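You operate a simulated robot arm through the tools that you are given. There is no shell and no other tool.

You run a simulated robot arm. Do the job below in one go: nothing can be reset, and whatever is moved stays where it is left.

JOB
Put things in order on the wall end of the table. At the end: the bottle with pourer (marked "OIL") is in the grey steel bowl; the cream flip-top jar stands where the pink roll stood; the pink roll stands where the bottle with pourer stood; the white bag holder stands where the cream flip-top jar stood; whatever was shut is shut again. Leave all else as you found it, and nothing knocked over.

It is judged by the outcome, as a careful person would: the job done as asked, and still so three seconds after it is handed in. It fails if anything else is knocked over, pushed out of place, dropped, spilled or broken.

ROBOT AND FRAMES
A 6-joint arm with a two-finger gripper, fixed in place. Base frame: the origin is at the foot of the arm, x ahead of it, y to its left, z up; the work surface is at about z = 0. Units: m, rad, N and s.
With the tool pointing down near the work surface it reaches from about 0.24 to 0.62 m from the base axis. Its first joint turns from -1.152 to 1.152 rad. Payload 1.37 kg.
The tool frame sits at the grasp point between the pads (the TCP): z along the fingers, y along the line on which they close. The tips reach 0.022 m beyond it. Largest opening 0.092 m; the body of the gripper starts 0.065 m behind the TCP.
Orientation is told as [roll, pitch, yaw] about the base's x, y, z axes, in that order, counted from this pose: with the fingers straight down and closing along the base's y, the tool's x points along the base's -x, its y along +y and its z along -z.

CONTROLS
- The arm moves only by the tool arm_command. Its argument "motion" is a list of rows, each a list of 6 numbers: the shift along the base's x, y, z in units of 50 mm (1.0 is 50 mm), then the turn, a rotation vector about the base's x, y, z in units of 4 degrees (1.0 is 4 degrees). In form: [[tx, ty, tz, wx, wy, wz], ...]. A call has 1 to 20 rows; each row shifts and turns the commanded pose from where the row before left it. "claw" is the closure in counts, from 0 (fully open) to 255 (shut), set as the call begins (left out, the last holds). A call with a number of a shift or a turn outside -1 to 1 is refused whole. A row lasts 0.2 s, in which the tool goes at most 0.05 m and 0.15 rad; a call with a longer step from one row to the next is refused whole, and so is a gripper value outside its range. Where a pose cannot be reached the arm comes as near as it can. A force on the tool above 40 N (or 10 N above the force at the start of the call, whichever is more), or a blocked arm, ends the call early, and 0.2 s more pass. The fingers move at their own pace and stop on an object; they squeeze with about 26 N. The grip force told is the motor's: it shows also when the fingers shut on nothing. Time passes only in rows, and 0.2 s behind the last, so rows that do not move let the fingers close. The reply holds the time, the measured pose of the TCP, the force on the tool along the base axes, the opening and the grip force, in the units named above and with some noise, with the torque about the TCP (base axes, N m) and any sound that the robot's microphone picked up, and new pictures: "pictures" is both (left out), scene, wrist or none.
- Cameras (640 x 400 px; columns grow to the right, rows downward): "scene" is fixed at [0.0487, -0.4545, 0.569]; the picture's right is [0.55, -0.83, 0.00], its down [-0.59, -0.39, -0.71] and it looks along [0.59, 0.39, -0.70] (base axes); focal length 253 px, centre (320, 200). "wrist" rides on the gripper at [0.071, 0.019, -0.102] in the tool frame; the picture's right is [-0.26, 0.97, 0.00], its down [-0.75, -0.20, -0.62] and it looks along [-0.60, -0.16, 0.78] (tool axes); focal length 280 px, centre (320, 200). There is no depth. A picture from a camera that has moved, and an enlarged one, comes with that camera's place and axes in the base frame and with its lens.
- inspect(camera, box): a new picture of the part [left, top, right, bottom] of that camera's present view, enlarged. It takes no simulated time.
- sign_off(): hands the job in; it is judged then, once.

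Nothing tells you positions but the pictures and the camera data. Unless the task says otherwise, let go and move clear before handing in.

The tools are called after "Call:" as name(argument=value, ...) on one line, values as JSON. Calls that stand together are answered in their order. arm_command: Moves the arm, as the interface text tells. Its arguments: {"type":"object","properties":{"motion":{"type":"array"},"claw":{"type":"number"},"pictures":{"type":"string","enum":["both","scene","wrist","none"]}},"required":["motion"]} The other tools are called the same way: inspect (camera, box) takes an enlarged picture of a part of a camera's view; sign_off () hands the job in.

At the start:

```text
t: 0.0
position: [0.3764, -0.1514, 0.3604]
orientation: [0.0, -0.001, 0.002]
force: [-0.2, -0.3, 1.1]
wrist_torque: [0.01, 0.01, -0.02]
opening: 0.0921
finger_force: 0.1
```

scene: 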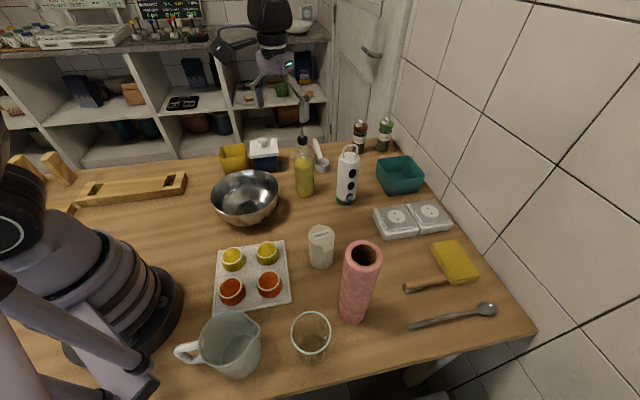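
wrist: 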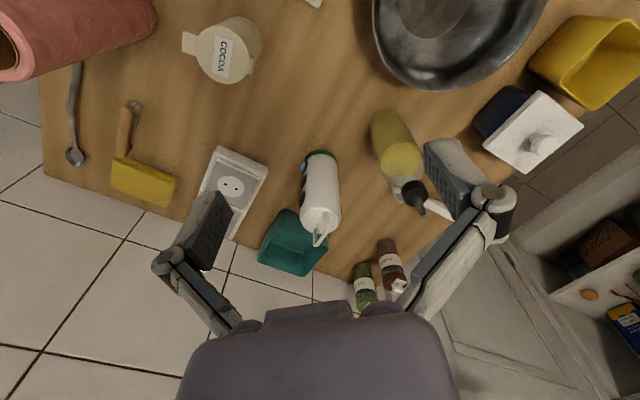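

I see a cluttered table: oil bottle, white bag holder, cream jar ("COCOA"), pink roll, steel bowl and others. I'll start by enlarging views to localize the objects before moving anything.

Call:
inspect(camera="scene", box=[200, 110, 440, 260])

Call:
inspect(camera="scene", box=[170, 220, 410, 370])

Call:
inspect(camera="wrist", box=[0, 0, 320, 200])

Call:
inspect(camera="wrist", box=[240, 100, 560, 300])

```text
2.67 times, centred on (320, 185) of scene
camera zoom: at [0.0487, -0.4545, 0.569], right [0.55, -0.83, 0.0], down [-0.59, -0.39, -0.71], along [0.59, 0.39, -0.7], focal length 675 px, centre (320, 240)
```

zoom: 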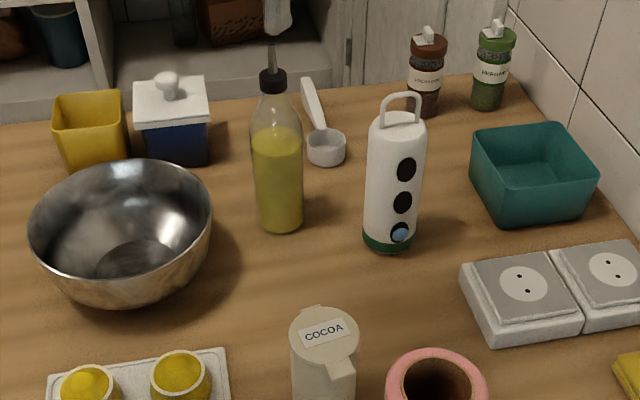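

```text
2.67 times, centred on (290, 295) of scene
camera zoom: at [0.0487, -0.4545, 0.569], right [0.55, -0.83, 0.0], down [-0.59, -0.39, -0.71], along [0.59, 0.39, -0.7], focal length 675 px, centre (400, -53)
```

zoom: 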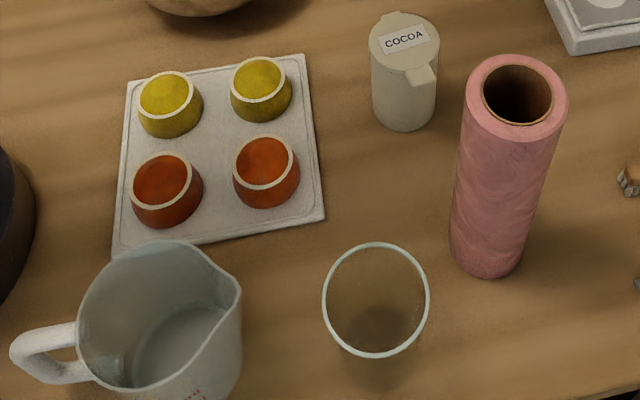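

```text
2.00 times, centred on (160, 100) of wrist
camera zoom: at [0.3052, -0.133, 0.4596], right [0.26, 0.97, 0.0], down [0.75, -0.2, 0.62], along [0.6, -0.16, -0.78], focal length 561 px, centre (640, 400)
```

zoom: 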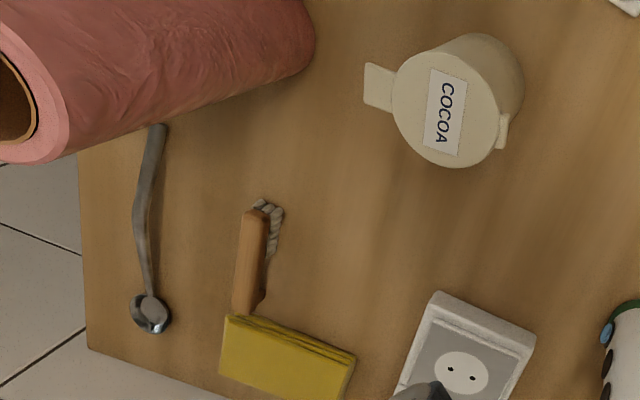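

```text
2.00 times, centred on (400, 200) of wrist
camera zoom: at [0.3052, -0.133, 0.4596], right [0.26, 0.97, 0.0], down [0.75, -0.2, 0.62], along [0.6, -0.16, -0.78], focal length 561 px, centre (160, 200)
```

zoom: 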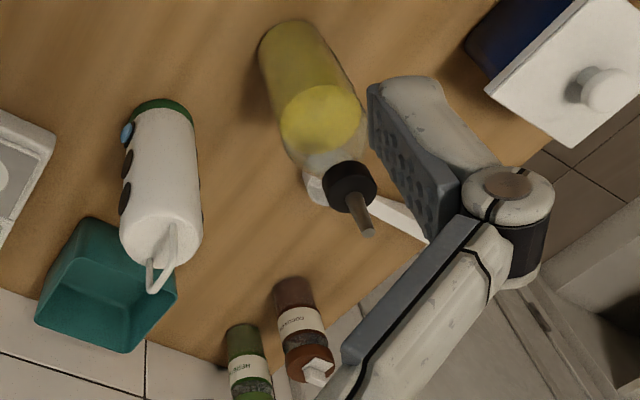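

The bottle looks to be near (0.53, -0.08), the bag holder near (0.58, -0.20), the jar near (0.345, -0.26), the roll near (0.27, -0.39) and the bowl near (0.37, 0.02). I'll shift the wrist camera sideways for a second viewpoint on the bottle and bowl.

Call:
arm_command(motion=[[0.2, 0.7, 0.1, 0, 0, 0], [0.2, 0.7, 0.1, 0, 0, 0], [0.0, 0.7, 0.0, 0, 0, 0], [0, 0, 0, 0, 0, 0]], claw=0)

```text
t: 1.0
position: [0.3958, -0.0468, 0.3697]
orientation: [0.0, 0.0, 0.001]
force: [0.4, 0.9, 0.3]
wrist_torque: [0.01, 0.0, -0.01]
opening: 0.0919
finger_force: 0.1
camera wrist: at [0.3248, -0.0281, 0.47], right [0.26, 0.96, 0.0], down [0.75, -0.2, 0.63], along [0.6, -0.16, -0.78], focal length 280 px, centre (320, 200)
```

scene: 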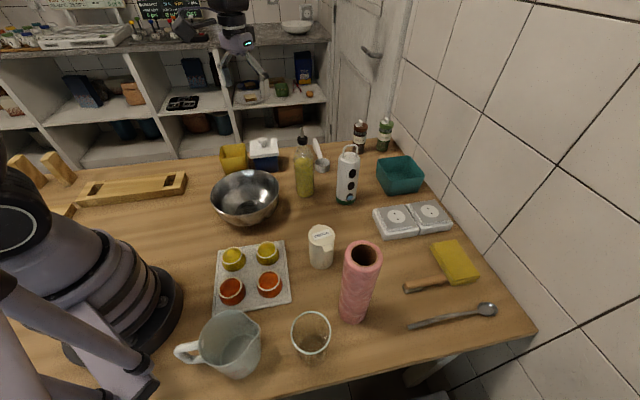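
wrist: 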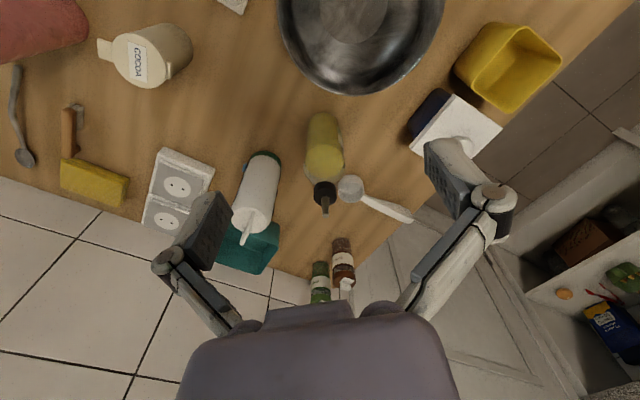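

Call:
inspect(camera="wrist", box=[220, 90, 420, 215])

Call:
inspect(camera="wrist", box=[260, 0, 480, 138])

```text
3.20 times, centred on (320, 152) of wrist
camera zoom: at [0.3248, -0.0281, 0.47], right [0.26, 0.96, 0.0], down [0.75, -0.2, 0.63], along [0.6, -0.16, -0.78], focal length 897 px, centre (320, 352)
```

zoom: 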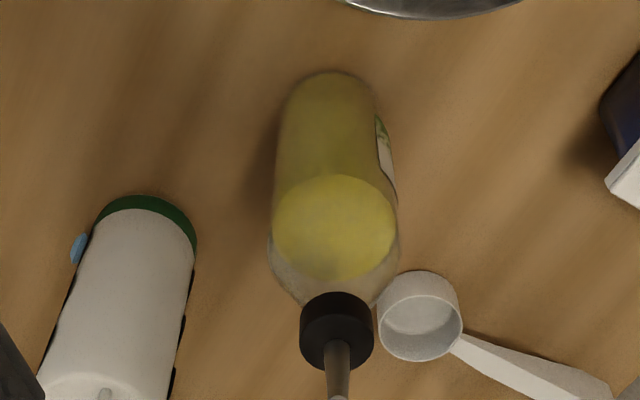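

```text
2.90 times, centred on (370, 69) of wrist
camera zoom: at [0.3248, -0.0281, 0.47], right [0.26, 0.96, 0.0], down [0.75, -0.2, 0.63], along [0.6, -0.16, -0.78], focal length 813 px, centre (175, 580)
```

zoom: 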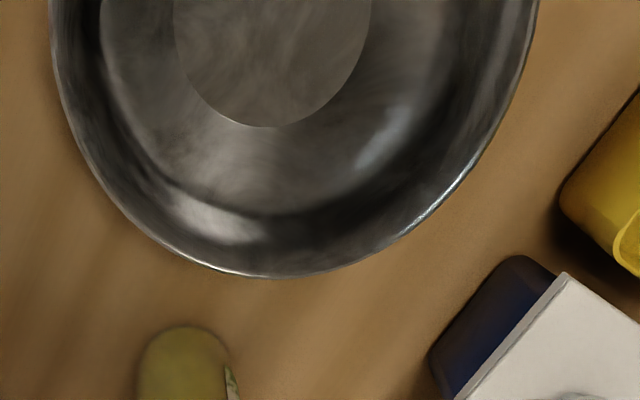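

The bottle sits at about (0.528, -0.075), its cap top at z≈0.205, and the bowl centre is near (0.37, 0.012) with a flat floor. I'll move above the bottle with open fingers and check alignment.

Call:
arm_command(motion=[[0.66, -0.143, -0.3, 0, 0, 0], [0.66, -0.143, -0.3, 0, 0, 0], [0.66, -0.143, -0.3, 0, 0, 0], [0.66, -0.143, -0.3, 0, 0, 0], [0, 0, 0, 0, 0, 0]], claw=0)

```text
t: 2.2
position: [0.5276, -0.0749, 0.3104]
orientation: [-0.002, 0.001, 0.0]
force: [0.1, 0.0, 0.0]
wrist_torque: [-0.02, -0.02, -0.02]
opening: 0.0922
finger_force: 0.1
camera wrist: at [0.4582, -0.0564, 0.4107], right [0.26, 0.97, 0.0], down [0.75, -0.2, 0.62], along [0.6, -0.16, -0.78], focal length 280 px, centre (320, 200)
```

scene: 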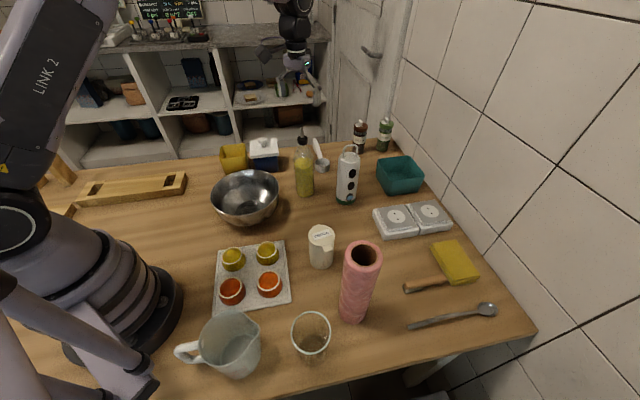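
wrist: 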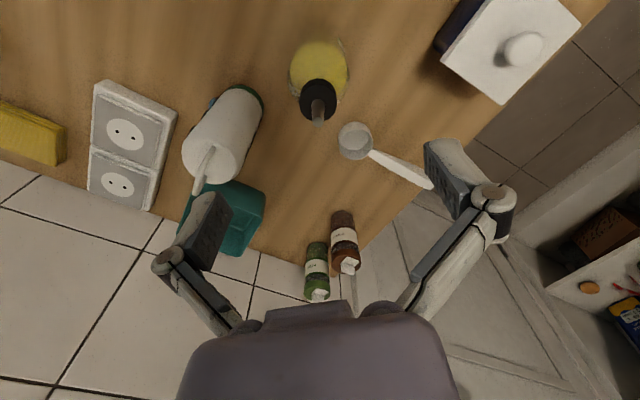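

The cap appears almost on the tool axis. I'll enlarge to check the alignment before descending.

Call:
inspect(camera="wrist", box=[270, 30, 370, 130])

Call:
inspect(camera="scene", box=[240, 30, 400, 130])

```text
4.00 times, centred on (320, 80) of wrist
camera zoom: at [0.4582, -0.0564, 0.4107], right [0.26, 0.97, 0.0], down [0.75, -0.2, 0.62], along [0.6, -0.16, -0.78], focal length 1122 px, centre (320, 680)
```

zoom: 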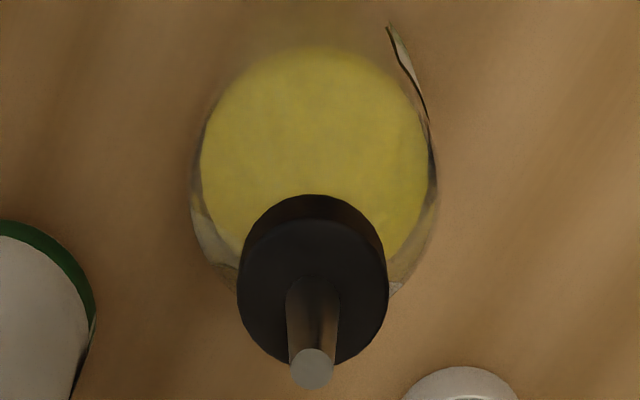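

```text
4.00 times, centred on (320, 80) of scene
camera zoom: at [0.0487, -0.4545, 0.569], right [0.55, -0.83, 0.0], down [-0.59, -0.39, -0.71], along [0.59, 0.39, -0.7], focal length 1013 px, centre (320, 680)
```

zoom: 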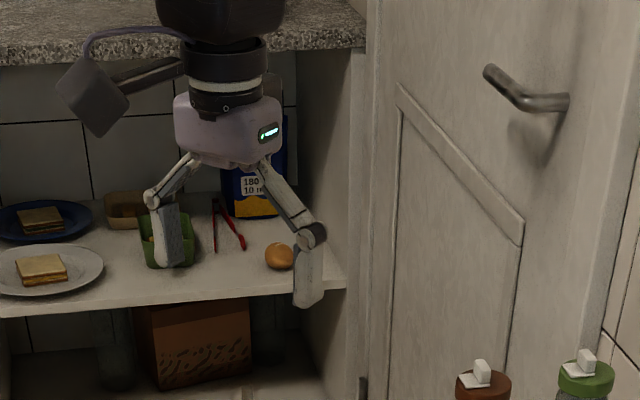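

Cap centre measured at (0.528, -0.076), pourer tip z≈0.24, so the fingers fit around the cap with the palm clear. I'll descend to z≈0.188.

Call:
arm_command(motion=[[0, -0.02, -0.62, 0, 0, 0], [0, 0, -0.62, 0, 0, 0], [0, 0, -0.62, 0, 0, 0], [0, 0, -0.59, 0, 0, 0], [0, 0, 0, 0, 0, 0]], claw=0)

```text
t: 3.4
position: [0.5281, -0.0769, 0.1854]
orientation: [-0.001, 0.0, 0.0]
force: [-0.5, -0.2, 1.5]
wrist_torque: [-0.03, -0.05, 0.03]
opening: 0.0919
finger_force: 0.0
camera wrist: at [0.4574, -0.0573, 0.2873], right [0.26, 0.97, 0.0], down [0.75, -0.2, 0.62], along [0.6, -0.16, -0.78], focal length 280 px, centre (320, 200)
```

scene: 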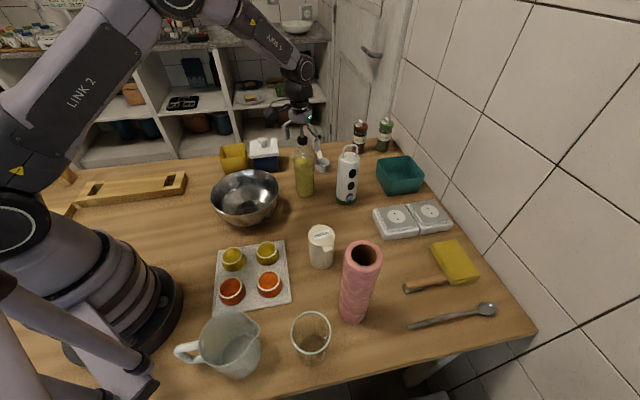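
wrist: 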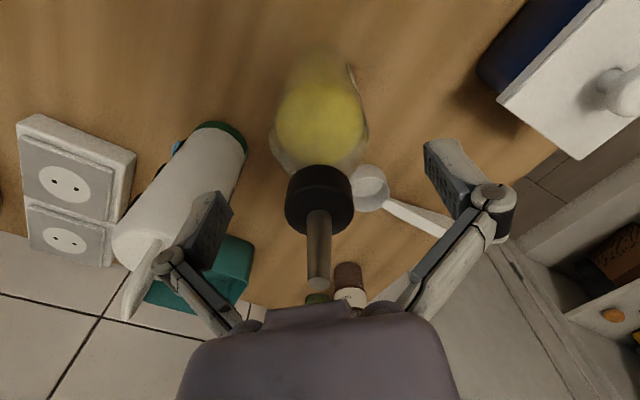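

The cap is between the pads. Closing now with several waiting rows.

Call:
arm_command(motion=[[0, 0, 0, 0, 0, 0], [0, 0, 0, 0, 0, 0], [0, 0, 0, 0, 0, 0], [0, 0, 0, 0, 0, 0], [0, 0, 0, 0, 0, 0], [0, 0, 0, 0, 0, 0]], claw=255)

```text
t: 4.8
position: [0.5277, -0.0776, 0.1873]
orientation: [0.001, -0.001, 0.0]
force: [-1.1, -2.5, 9.0]
wrist_torque: [-0.07, 0.09, 0.04]
opening: 0.033
finger_force: 26.2
camera wrist: at [0.4575, -0.0574, 0.288], right [0.26, 0.97, 0.0], down [0.75, -0.2, 0.63], along [0.6, -0.16, -0.78], focal length 280 px, centre (320, 200)
```

scene: 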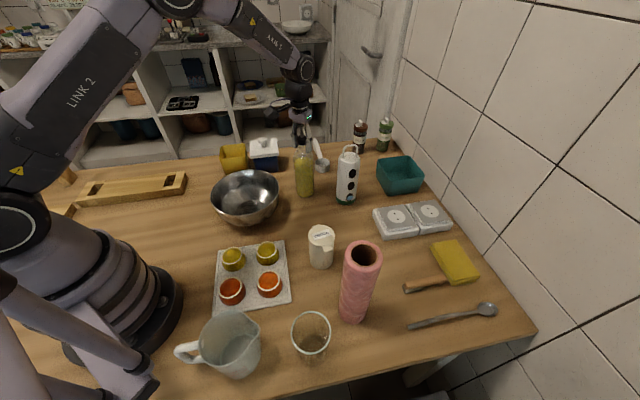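
wrist: 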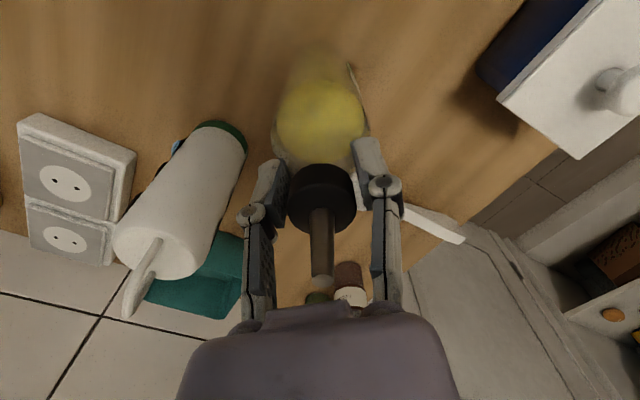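

Opening stopped at 33 mm with 26 N, so the bottle is held. I'll lift slowly and check.

Call:
arm_command(motion=[[0, 0, 0.2, 0, 0, 0], [0, 0, 0.3, 0, 0, 0], [0, 0, 0.5, 0, 0, 0], [0, 0, 0, 0, 0, 0]], claw=255)

```text
t: 5.8
position: [0.5278, -0.0777, 0.2367]
orientation: [-0.002, 0.001, 0.001]
force: [0.1, 0.5, -3.6]
wrist_torque: [0.0, 0.01, -0.02]
opening: 0.0277
finger_force: 26.0
camera wrist: at [0.457, -0.0578, 0.3372], right [0.26, 0.97, 0.0], down [0.75, -0.2, 0.62], along [0.6, -0.16, -0.78], focal length 280 px, centre (320, 200)
```

scene: 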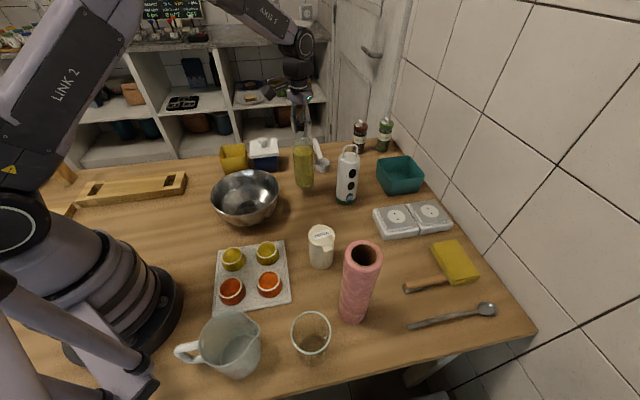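
wrist: 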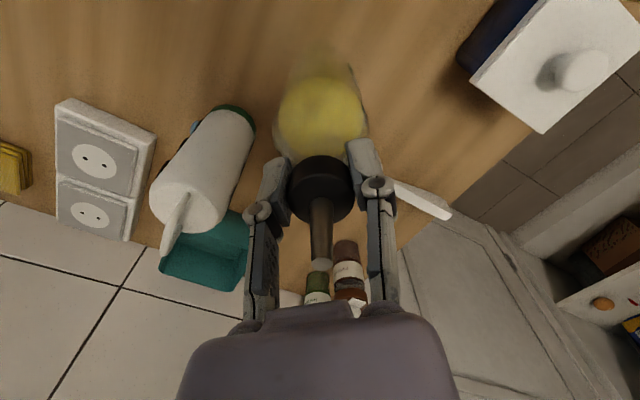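

The bottle is lifted and hangs straight. I'll check the cap's position between the pads and the bottle from the scene camera.

Call:
inspect(camera="wrist", box=[240, 60, 400, 260])

Call:
inspect(camera="scene", box=[200, 60, 360, 240])

```text
2.00 times, centred on (320, 160) of wrist
camera zoom: at [0.457, -0.0578, 0.3372], right [0.26, 0.97, 0.0], down [0.75, -0.2, 0.62], along [0.6, -0.16, -0.78], focal length 561 px, centre (320, 280)
```

zoom: 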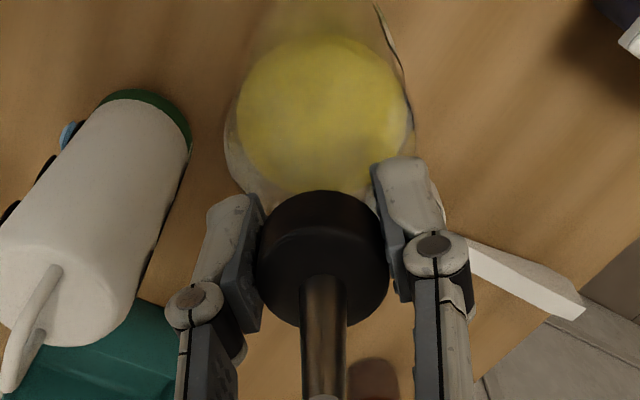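

```text
2.22 times, centred on (280, 150) of scene
camera zoom: at [0.0487, -0.4545, 0.569], right [0.55, -0.83, 0.0], down [-0.59, -0.39, -0.71], along [0.59, 0.39, -0.7], focal length 562 px, centre (409, 311)
```

zoom: 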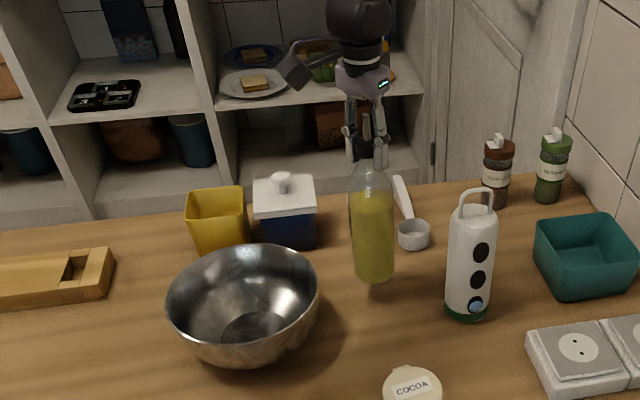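

The bottle hangs upright with its base at about 0.19 below the TCP. I'll raise it and carry it gently over the bowl.

Call:
arm_command(motion=[[0, 0, 0.5, 0, 0, 0], [0, 0, 0.6, 0, 0, 0], [0, 0, 0.6, 0, 0, 0], [-0.25, 0.14, 0, 0, 0, 0], [-0.4, 0.23, 0, 0, 0, 0], [-0.5, 0.28, 0, 0, 0, 0], [-0.5, 0.28, 0, 0, 0, 0], [-0.5, 0.28, 0, 0, 0, 0], [-0.45, 0.26, 0, 0, 0, 0], [-0.35, 0.2, 0, 0, 0, 0], [-0.2, 0.13, 0, 0, 0, 0], [0, 0, 0, 0, 0, 0], [0, 0, 0, 0, 0, 0]], claw=255)

```text
t: 8.6
position: [0.3705, 0.0135, 0.321]
orientation: [0.0, 0.0, 0.001]
force: [0.3, 0.3, -4.0]
wrist_torque: [0.02, 0.01, -0.02]
opening: 0.0277
finger_force: 25.9
camera wrist: at [0.2996, 0.0329, 0.4218], right [0.26, 0.97, 0.0], down [0.75, -0.2, 0.62], along [0.6, -0.16, -0.78], focal length 280 px, centre (320, 200)
```

scene: 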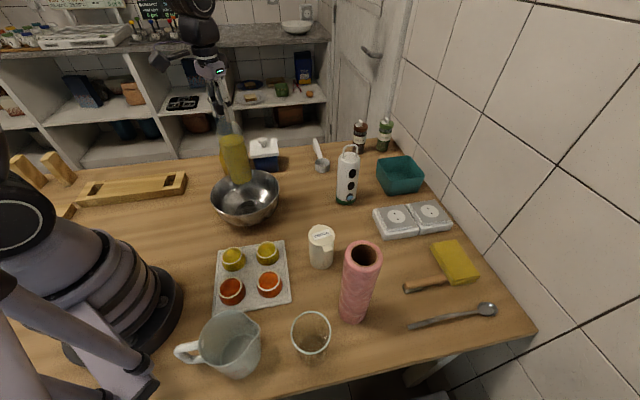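
wrist: 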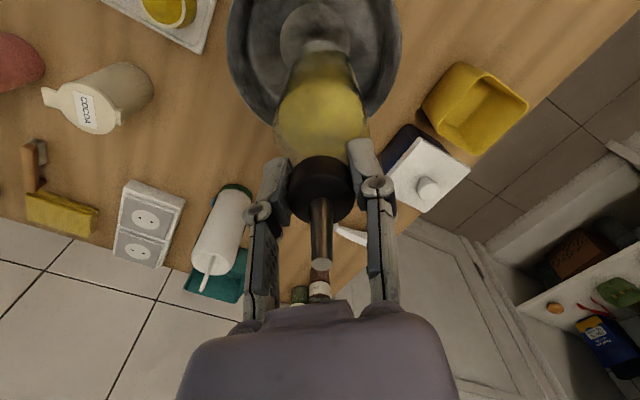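

Call:
inspect(camera="wrist", box=[220, 0, 420, 125])

Call:
inspect(camera="scene", box=[180, 110, 310, 240])

```text
3.20 times, centred on (320, 62) of wrist
camera zoom: at [0.2996, 0.0329, 0.4218], right [0.26, 0.97, 0.0], down [0.75, -0.2, 0.62], along [0.6, -0.16, -0.78], focal length 897 px, centre (320, 640)
```

zoom: 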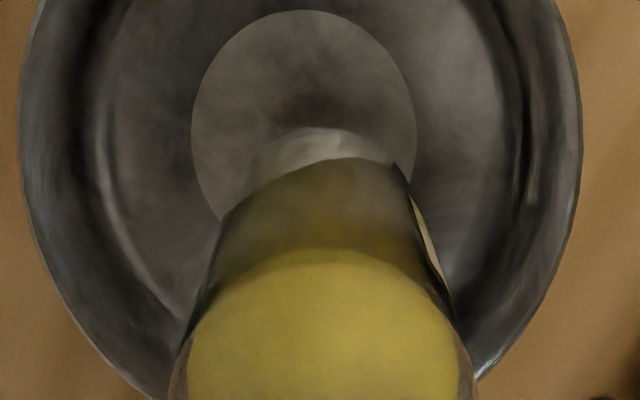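

```text
3.08 times, centred on (245, 175) of scene
camera zoom: at [0.0487, -0.4545, 0.569], right [0.55, -0.83, 0.0], down [-0.59, -0.39, -0.71], along [0.59, 0.39, -0.7], focal length 779 px, centre (551, 277)
```

zoom: 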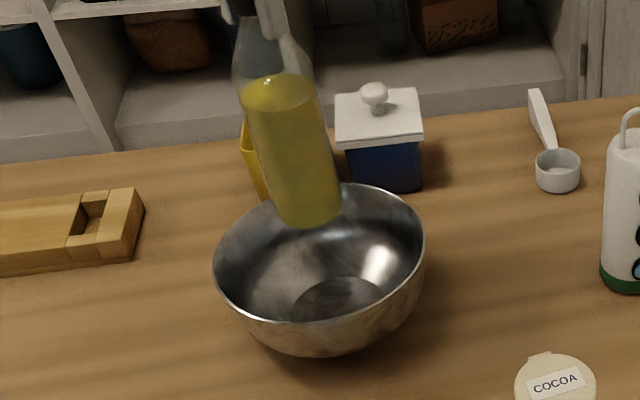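

The bowl floor's centre is at about (0.3665, 0.008). I'll shift a few millimetres and lower the bottle most of the way.

Call:
arm_command(motion=[[-0.08, -0.11, -0.3, 0, 0, 0], [0, 0, -0.5, 0, 0, 0], [0, 0, -0.5, 0, 0, 0], [0, 0, -0.5, 0, 0, 0], [0, 0, -0.3, 0, 0, 0], [0, 0, 0, 0, 0, 0], [0, 0, 0, 0, 0, 0]], claw=255)

```text
t: 10.2
position: [0.3665, 0.0079, 0.217]
orientation: [0.0, 0.001, -0.001]
force: [0.8, -0.8, -3.1]
wrist_torque: [0.0, 0.04, 0.01]
opening: 0.0278
finger_force: 25.7
camera wrist: at [0.2952, 0.027, 0.3169], right [0.26, 0.97, 0.0], down [0.75, -0.2, 0.62], along [0.6, -0.16, -0.78], focal length 280 px, centre (320, 200)
```

scene: 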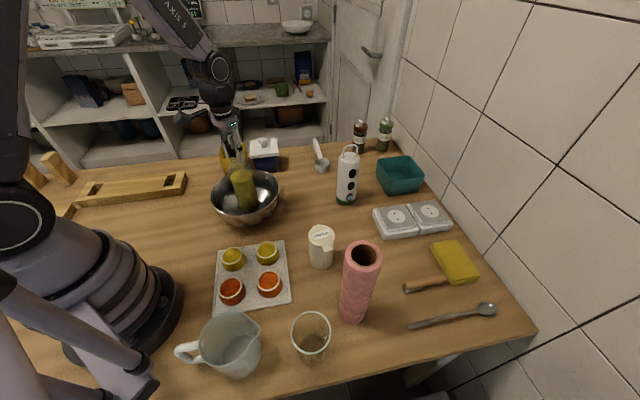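
wrist: 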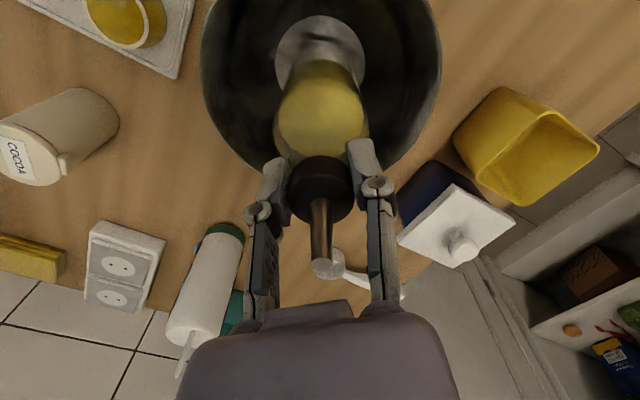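

The bottle is inside the bowl, just above the floor. I'll lower in small steps, watching the force.

Call:
arm_command(motion=[[0, 0, -0.1, 0, 0, 0], [0, 0, -0.1, 0, 0, 0], [0, 0, 0, 0, 0, 0]], claw=255, pictures="none")

Call:
arm_command(motion=[[0, 0, -0.06, 0, 0, 0], [0, 0, 0, 0, 0, 0]], claw=255, pictures="none")

```text
t: 11.0
position: [0.3667, 0.0068, 0.206]
orientation: [0.0, -0.001, -0.001]
force: [-0.7, 0.8, -3.7]
wrist_torque: [-0.05, 0.0, -0.01]
opening: 0.0276
finger_force: 25.6
```

```text
t: 11.6
position: [0.3661, 0.0066, 0.2036]
orientation: [-0.001, 0.0, -0.001]
force: [-0.7, -0.4, -3.2]
wrist_torque: [0.01, 0.0, -0.03]
opening: 0.0276
finger_force: 26.0
```

Still hanging free (force about -3.5 N). I'll continue in 2 to 3 mm steps.

Call:
arm_command(motion=[[0, 0, -0.06, 0, 0, 0], [0, 0, 0, 0, 0, 0]], claw=255, pictures="none")

Call:
arm_command(motion=[[0, 0, -0.05, 0, 0, 0], [0, 0, 0, 0, 0, 0]], claw=255)

```text
t: 12.2
position: [0.3661, 0.0083, 0.2004]
orientation: [0.001, 0.001, -0.001]
force: [0.0, 0.0, -3.0]
wrist_torque: [0.0, 0.0, 0.03]
opening: 0.0277
finger_force: 25.8
```

```text
t: 13.0
position: [0.3674, 0.0081, 0.1992]
orientation: [-0.002, -0.004, 0.001]
force: [-1.9, 0.2, 6.1]
wrist_torque: [-0.01, 0.09, 0.0]
opening: 0.0277
finger_force: 25.6
stopped in row 2: the force on the tool passed its limit at 41 N (the readings are from after the stop); the commanded pose is now the measured one
camera wrist: at [0.2962, 0.0271, 0.3001], right [0.26, 0.97, 0.0], down [0.75, -0.2, 0.63], along [0.61, -0.16, -0.78], focal length 280 px, centre (320, 200)
```

scene: 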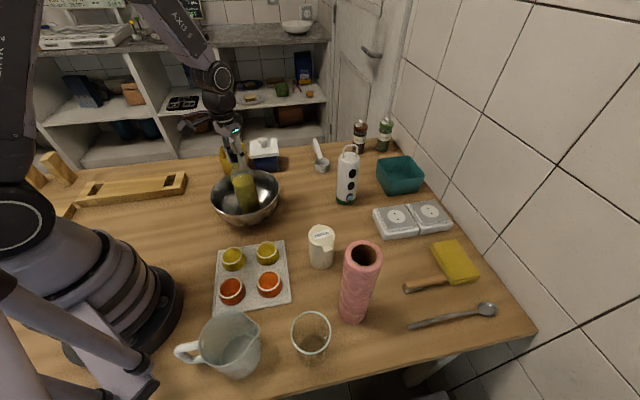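
wrist: 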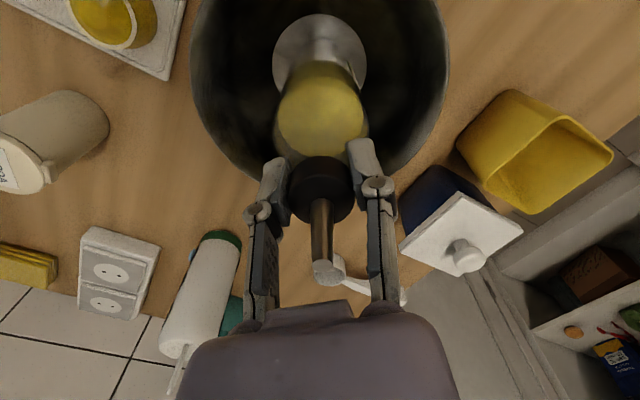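

Contact with the bowl floor at TCP z≈0.199. I'll open the fingers partway and see whether the bottle stands by itself.

Call:
arm_command(motion=[[0, 0, 0, 0, 0, 0], [0, 0, 0, 0, 0, 0], [0, 0, 0, 0, 0, 0]], claw=110)

```text
t: 13.8
position: [0.3679, 0.0075, 0.1997]
orientation: [0.001, -0.005, 0.0]
force: [-0.4, -0.1, -0.9]
wrist_torque: [-0.01, 0.01, -0.02]
opening: 0.0524
finger_force: 0.1
camera wrist: at [0.2962, 0.0272, 0.2997], right [0.26, 0.97, 0.0], down [0.75, -0.2, 0.63], along [0.61, -0.16, -0.78], focal length 280 px, centre (320, 200)
```

scene: 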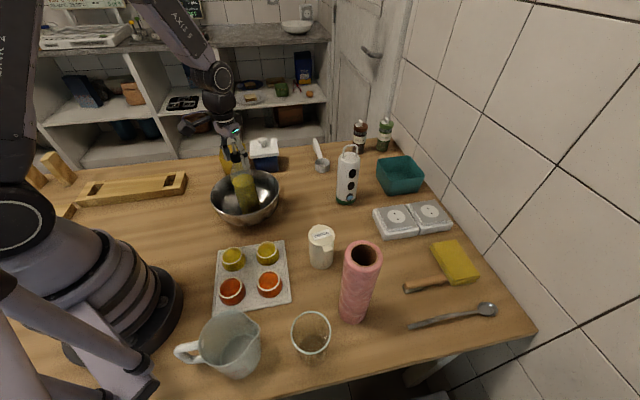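
wrist: 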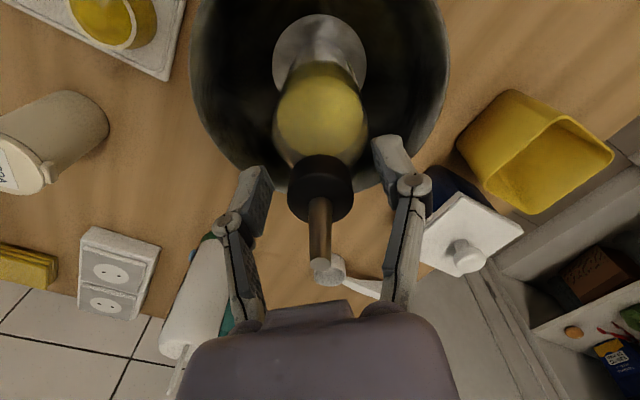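

The bottle stands freely in the bowl. I'll rise straight up, then go over to the pink roll at a safe height.

Call:
arm_command(motion=[[0, 0, 0.4, 0, 0, 0], [0, 0, 0.7, 0, 0, 0], [0, 0, 0.8, 0, 0, 0], [0, 0, 0.8, 0, 0, 0], [0, 0, 0.5, 0, 0, 0], [0, 0, 0, 0, 0, 0]], claw=110)

Call:
arm_command(motion=[[-0.188, -0.785, 0, 0, 0, 0], [-0.188, -0.785, 0, 0, 0, 0], [-0.188, -0.785, 0, 0, 0, 0], [-0.188, -0.785, 0, 0, 0, 0], [-0.188, -0.785, 0, 0, 0, 0], [-0.188, -0.785, 0, 0, 0, 0], [-0.188, -0.785, 0, 0, 0, 0], [-0.188, -0.785, 0, 0, 0, 0], [-0.188, -0.785, 0, 0, 0, 0], [-0.188, -0.785, 0, 0, 0, 0], [0, 0, 0, 0, 0, 0]], claw=0)

```text
t: 15.2
position: [0.3678, 0.0094, 0.3606]
orientation: [0.0, -0.005, -0.003]
force: [0.2, 0.7, 0.3]
wrist_torque: [-0.02, 0.0, -0.01]
opening: 0.0524
finger_force: 0.0
camera wrist: at [0.2967, 0.028, 0.46], right [0.26, 0.97, 0.0], down [0.75, -0.2, 0.63], along [0.61, -0.16, -0.78], focal length 280 px, centre (320, 200)
```

scene: 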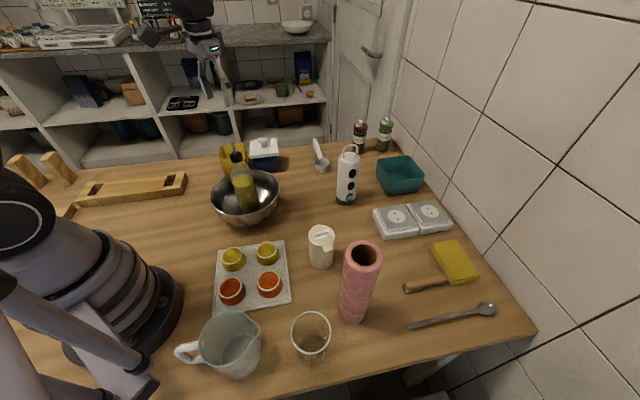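
wrist: 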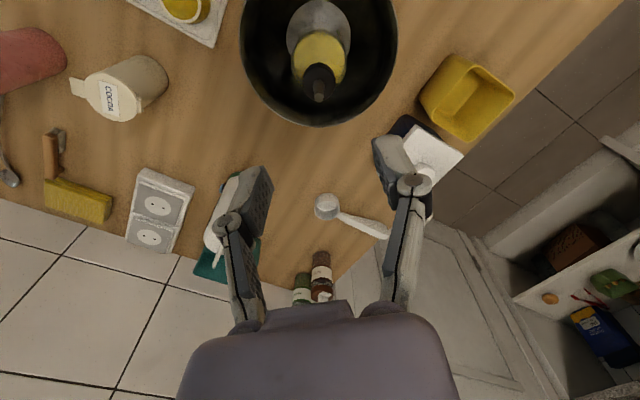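

```text
t: 17.6
position: [0.2737, -0.3856, 0.3596]
orientation: [-0.001, -0.006, 0.0]
force: [0.6, -0.4, 0.3]
wrist_torque: [-0.05, -0.01, 0.0]
opening: 0.0921
finger_force: 0.1
camera wrist: at [0.203, -0.3661, 0.4593], right [0.26, 0.97, 0.0], down [0.75, -0.2, 0.63], along [0.61, -0.16, -0.78], focal length 280 px, centre (320, 200)
```

scene: 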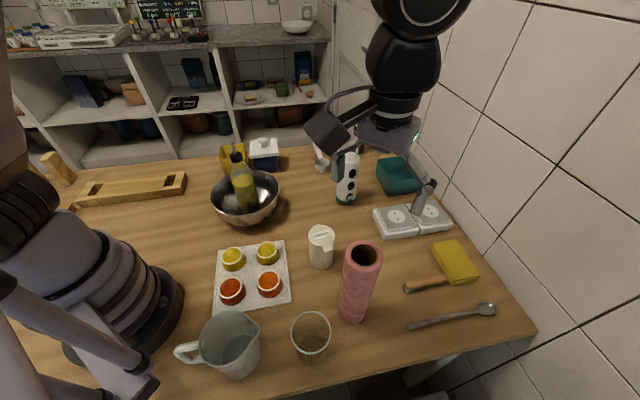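
wrist: 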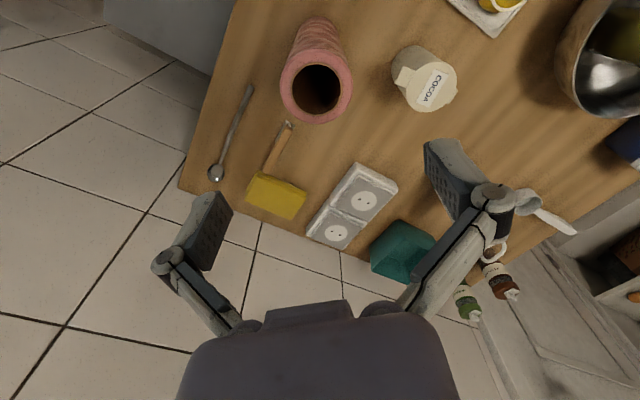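

The roll's open top is nearly under the tool. I'll enlarge to measure its centre and check surroundings.

Call:
inspect(camera="wrist", box=[260, 0, 380, 140])

Call:
inspect(camera="scene", box=[200, 140, 300, 230])

```text
2.86 times, centred on (320, 70) of wrist
camera zoom: at [0.203, -0.3661, 0.4593], right [0.26, 0.97, 0.0], down [0.75, -0.2, 0.63], along [0.61, -0.16, -0.78], focal length 801 px, centre (320, 571)
```

zoom: 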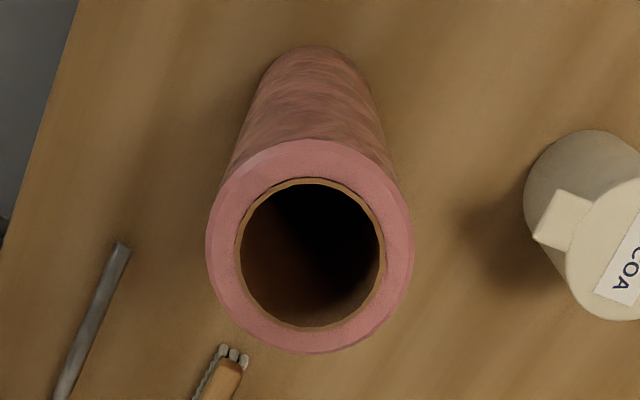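

```text
4.44 times, centred on (250, 185) of scene
camera zoom: at [0.0486, -0.4545, 0.569], right [0.55, -0.83, 0.0], down [-0.59, -0.39, -0.71], along [0.59, 0.39, -0.7], focal length 1125 px, centre (631, 267)
```

zoom: 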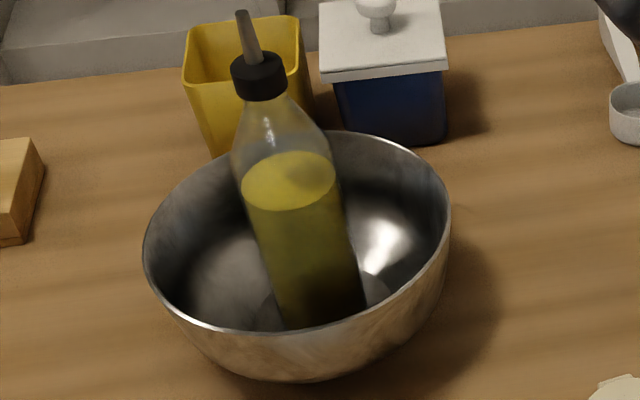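

The roll is centred near (0.2733, -0.388), radius ≈31 mm, top ≈0.215. I'll descend around it to z≈0.172 and stop to check.

Call:
arm_command(motion=[[0, -0.05, -0.7, 0, 0.075, 0], [0, 0, -0.8, 0, 0, 0], [0, 0, -0.8, 0, 0, 0], [0, 0, -0.8, 0, 0, 0], [0, 0, -0.65, 0, 0, 0], [0, 0, 0, 0, 0, 0]], claw=0)

```text
t: 19.0
position: [0.2731, -0.3858, 0.1705]
orientation: [0.0, -0.001, 0.0]
force: [0.5, -0.2, -0.1]
wrist_torque: [-0.02, 0.0, 0.0]
opening: 0.0922
finger_force: 0.1
camera wrist: at [0.2035, -0.3671, 0.2713], right [0.26, 0.97, 0.0], down [0.75, -0.2, 0.62], along [0.6, -0.16, -0.78], focal length 280 px, centre (320, 200)
```

scene: 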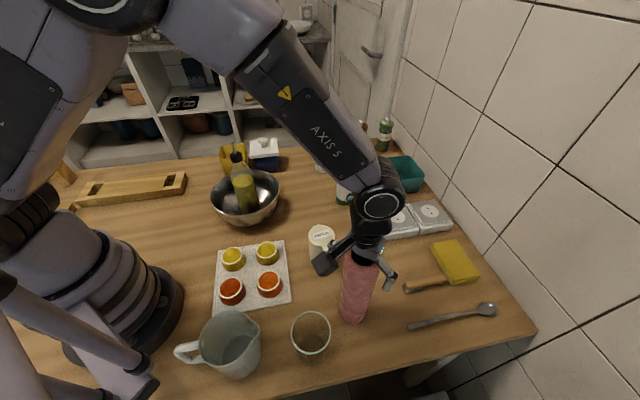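
wrist: 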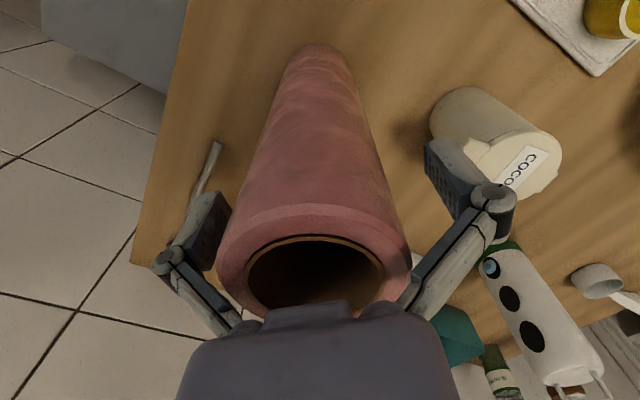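

The roll is well between the fingers with no contact yet. Closing the gripper.

Call:
arm_command(motion=[[0, 0, 0, 0, 0, 0], [0, 0, 0, 0, 0, 0], [0, 0, 0, 0, 0, 0], [0, 0, 0, 0, 0, 0], [0, 0, 0, 0, 0, 0]], claw=255)

```text
t: 20.2
position: [0.2747, -0.3883, 0.1737]
orientation: [-0.007, -0.004, 0.0]
force: [-1.6, -6.5, 37.0]
wrist_torque: [-0.46, -0.12, -0.08]
opening: 0.0786
finger_force: 26.3
camera wrist: at [0.2039, -0.3679, 0.2737], right [0.26, 0.96, -0.01], down [0.75, -0.2, 0.63], along [0.61, -0.17, -0.78], focal length 280 px, centre (320, 200)
```

scene: 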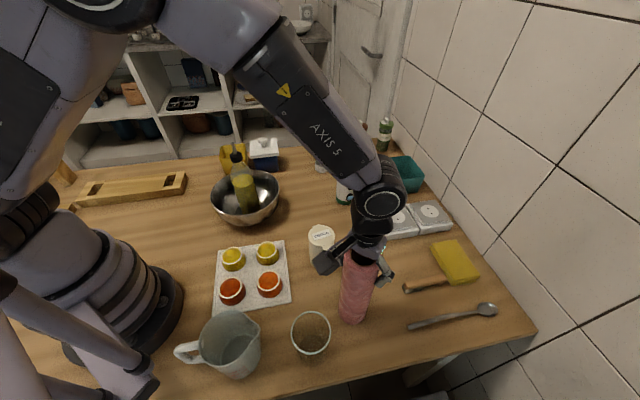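
wrist: 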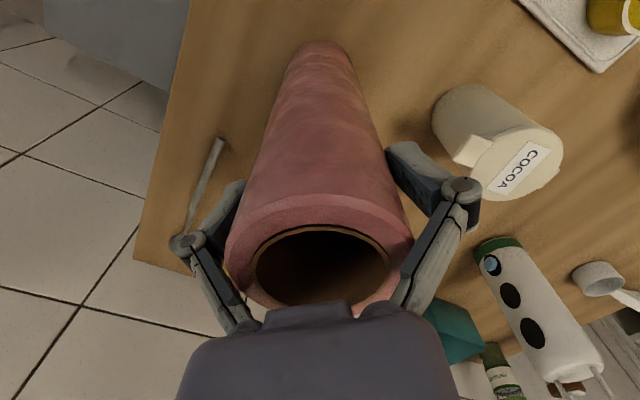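

The finger links are pressing on the roll's rim (37 N, opening stuck at 79 mm), so I'm too low. I'll open again and raise so that only the pads meet the roll.

Call:
arm_command(motion=[[0, 0, 0, 0, 0, 0], [0, 0, 0, 0, 0, 0], [0, 0, 0, 0, 0, 0]], claw=0)

```text
t: 21.0
position: [0.2755, -0.3861, 0.1709]
orientation: [0.003, 0.002, 0.001]
force: [1.4, -0.5, 0.3]
wrist_torque: [0.01, 0.05, -0.02]
opening: 0.092
finger_force: 0.1
camera wrist: at [0.2034, -0.3669, 0.2713], right [0.26, 0.97, 0.0], down [0.75, -0.2, 0.62], along [0.6, -0.16, -0.78], focal length 280 px, centre (320, 200)
```

scene: 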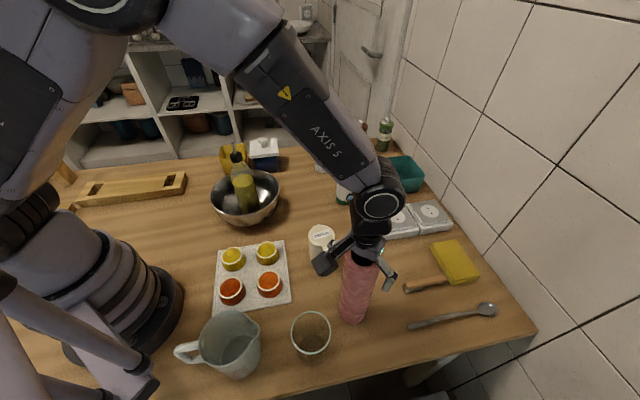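
wrist: 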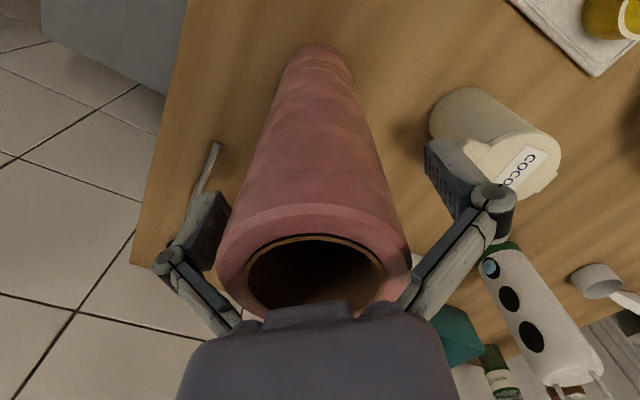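

The roll is undisturbed. I'll raise about 27 mm to z≈0.198 and close there.

Call:
arm_command(motion=[[-0.02, -0.02, 0.27, 0, 0, 0], [0, 0, 0.27, 0, 0, 0], [0, 0, 0, 0, 0, 0]], claw=0)

```text
t: 21.8
position: [0.2723, -0.3876, 0.1995]
orientation: [0.0, -0.001, 0.0]
force: [-0.4, -0.3, -0.9]
wrist_torque: [0.01, 0.0, -0.01]
opening: 0.0919
finger_force: 0.1
camera wrist: at [0.2024, -0.3684, 0.299], right [0.26, 0.97, 0.0], down [0.75, -0.2, 0.62], along [0.6, -0.16, -0.78], focal length 280 px, centre (320, 200)
```

scene: 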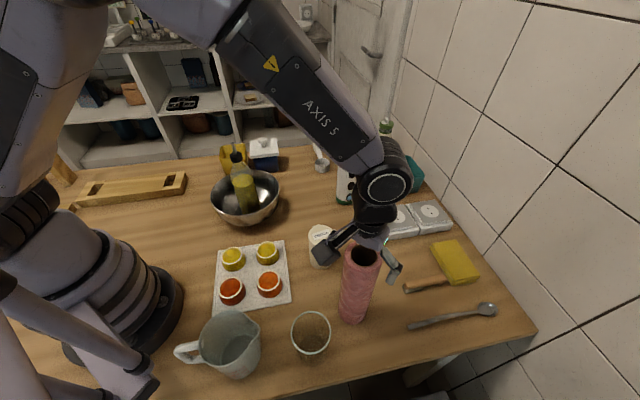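
wrist: 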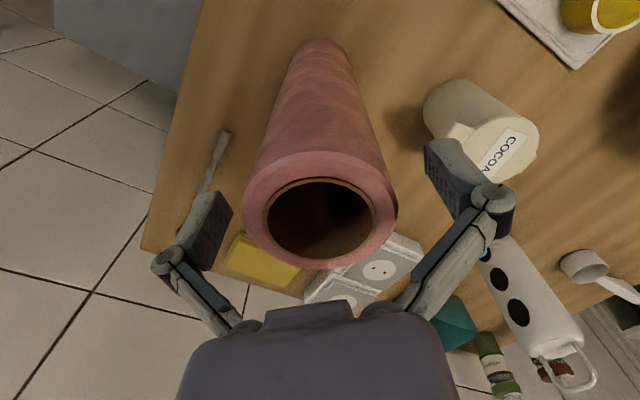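

Now the roll's top is just above the pads' midpoint and centred. Closing.

Call:
arm_command(motion=[[0, 0, 0, 0, 0, 0], [0, 0, 0, 0, 0, 0], [0, 0, 0, 0, 0, 0], [0, 0, 0, 0, 0, 0]], claw=255)

```text
t: 22.8
position: [0.2731, -0.3873, 0.1984]
orientation: [-0.001, 0.0, 0.001]
force: [-1.3, 1.5, 5.2]
wrist_torque: [0.05, -0.03, 0.05]
opening: 0.0547
finger_force: 26.1
camera wrist: at [0.2024, -0.3683, 0.2991], right [0.26, 0.97, 0.0], down [0.75, -0.2, 0.63], along [0.6, -0.16, -0.78], focal length 280 px, centre (320, 200)
```

scene: 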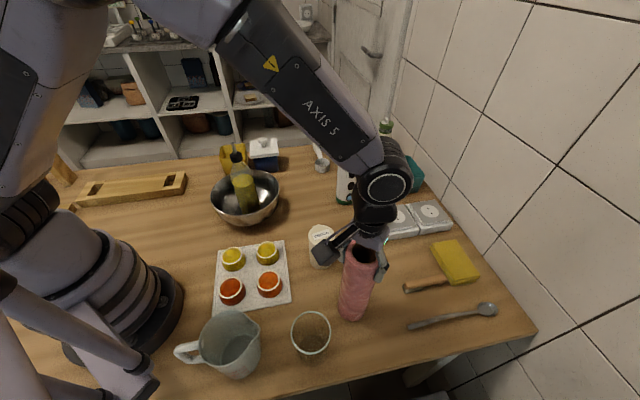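
wrist: 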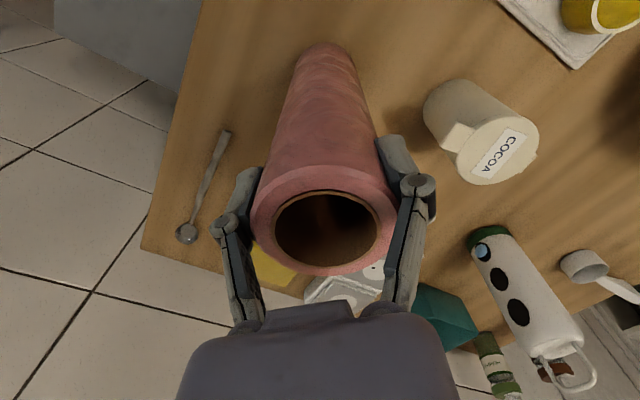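

Gripped at 55 mm. I'll lift gently first.

Call:
arm_command(motion=[[0, 0, 0.2, 0, 0, 0], [0, 0, 0.4, 0, 0, 0], [0, 0, 0.5, 0, 0, 0], [0, 0, 0, 0, 0, 0]], claw=255)

```text
t: 23.8
position: [0.2727, -0.387, 0.2543]
orientation: [0.0, 0.0, 0.0]
force: [0.6, -0.3, -1.8]
wrist_torque: [-0.01, 0.02, -0.01]
opening: 0.0538
finger_force: 25.9
camera wrist: at [0.2022, -0.3677, 0.3555], right [0.26, 0.97, 0.0], down [0.75, -0.2, 0.62], along [0.6, -0.16, -0.78], focal length 280 px, centre (320, 200)
```

scene: 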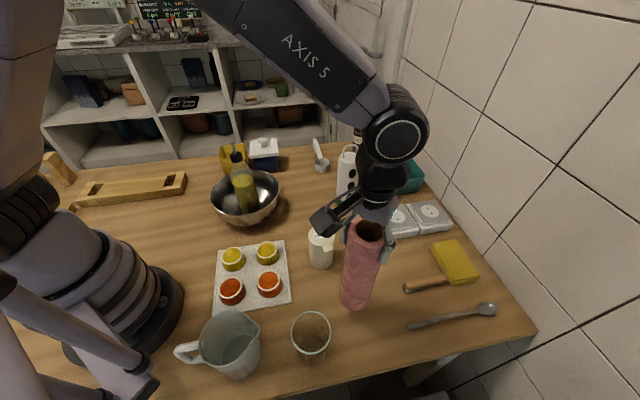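
wrist: 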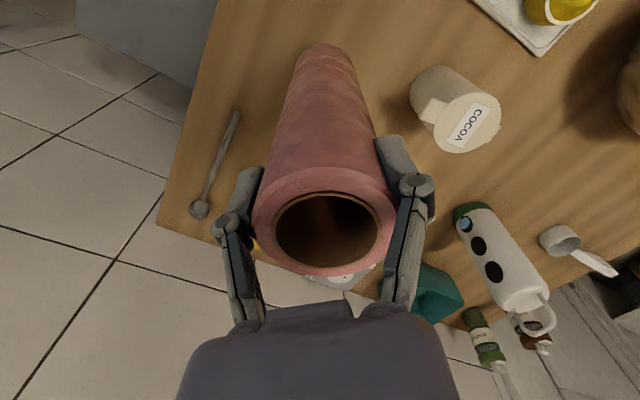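

The roll is lifted, hanging straight. I'll raise it to clear the jar and carry it to the bottle's old spot at (0.528, -0.0755).

Call:
arm_command(motion=[[0, 0, 0.5, 0, 0, 0], [0, 0, 0.7, 0, 0, 0], [0, 0, 0.55, 0, 0, 0], [0.2, 0.25, 0, 0, 0, 0], [0.4, 0.48, 0, 0, 0, 0], [0.5, 0.62, 0, 0, 0, 0], [0.5, 0.62, 0, 0, 0, 0], [0.5, 0.62, 0, 0, 0, 0], [0.5, 0.62, 0, 0, 0, 0], [0.5, 0.62, 0, 0, 0, 0], [0.5, 0.62, 0, 0, 0, 0], [0.5, 0.62, 0, 0, 0, 0], [0.45, 0.55, 0, 0, 0, 0], [0.35, 0.4, 0, 0, 0, 0], [0.2, 0.21, 0, 0, 0, 0], [0, 0, 0, 0, 0, 0], [0, 0, 0, 0, 0, 0]], claw=255)

```text
t: 27.4
position: [0.5281, -0.0757, 0.3408]
orientation: [0.0, 0.0, 0.001]
force: [0.1, 0.3, -2.3]
wrist_torque: [0.02, 0.01, -0.01]
opening: 0.0539
finger_force: 26.2
camera wrist: at [0.4571, -0.0566, 0.4423], right [0.26, 0.97, 0.0], down [0.75, -0.2, 0.62], along [0.6, -0.16, -0.78], focal length 280 px, centre (320, 200)
```

scene: 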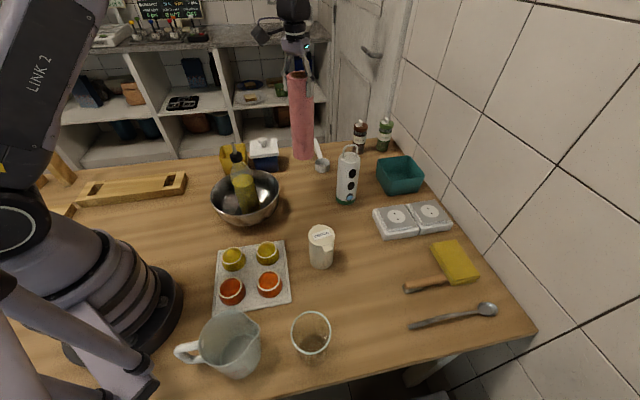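
wrist: 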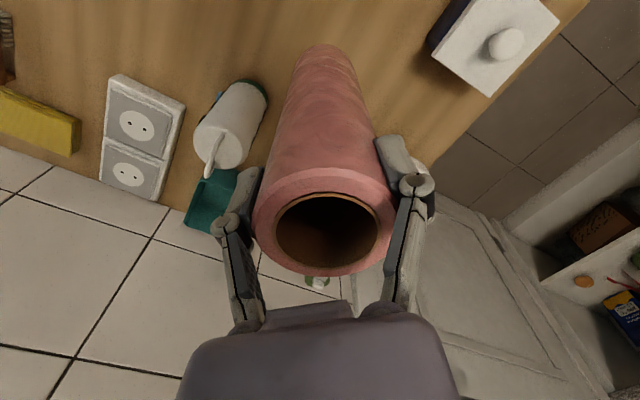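

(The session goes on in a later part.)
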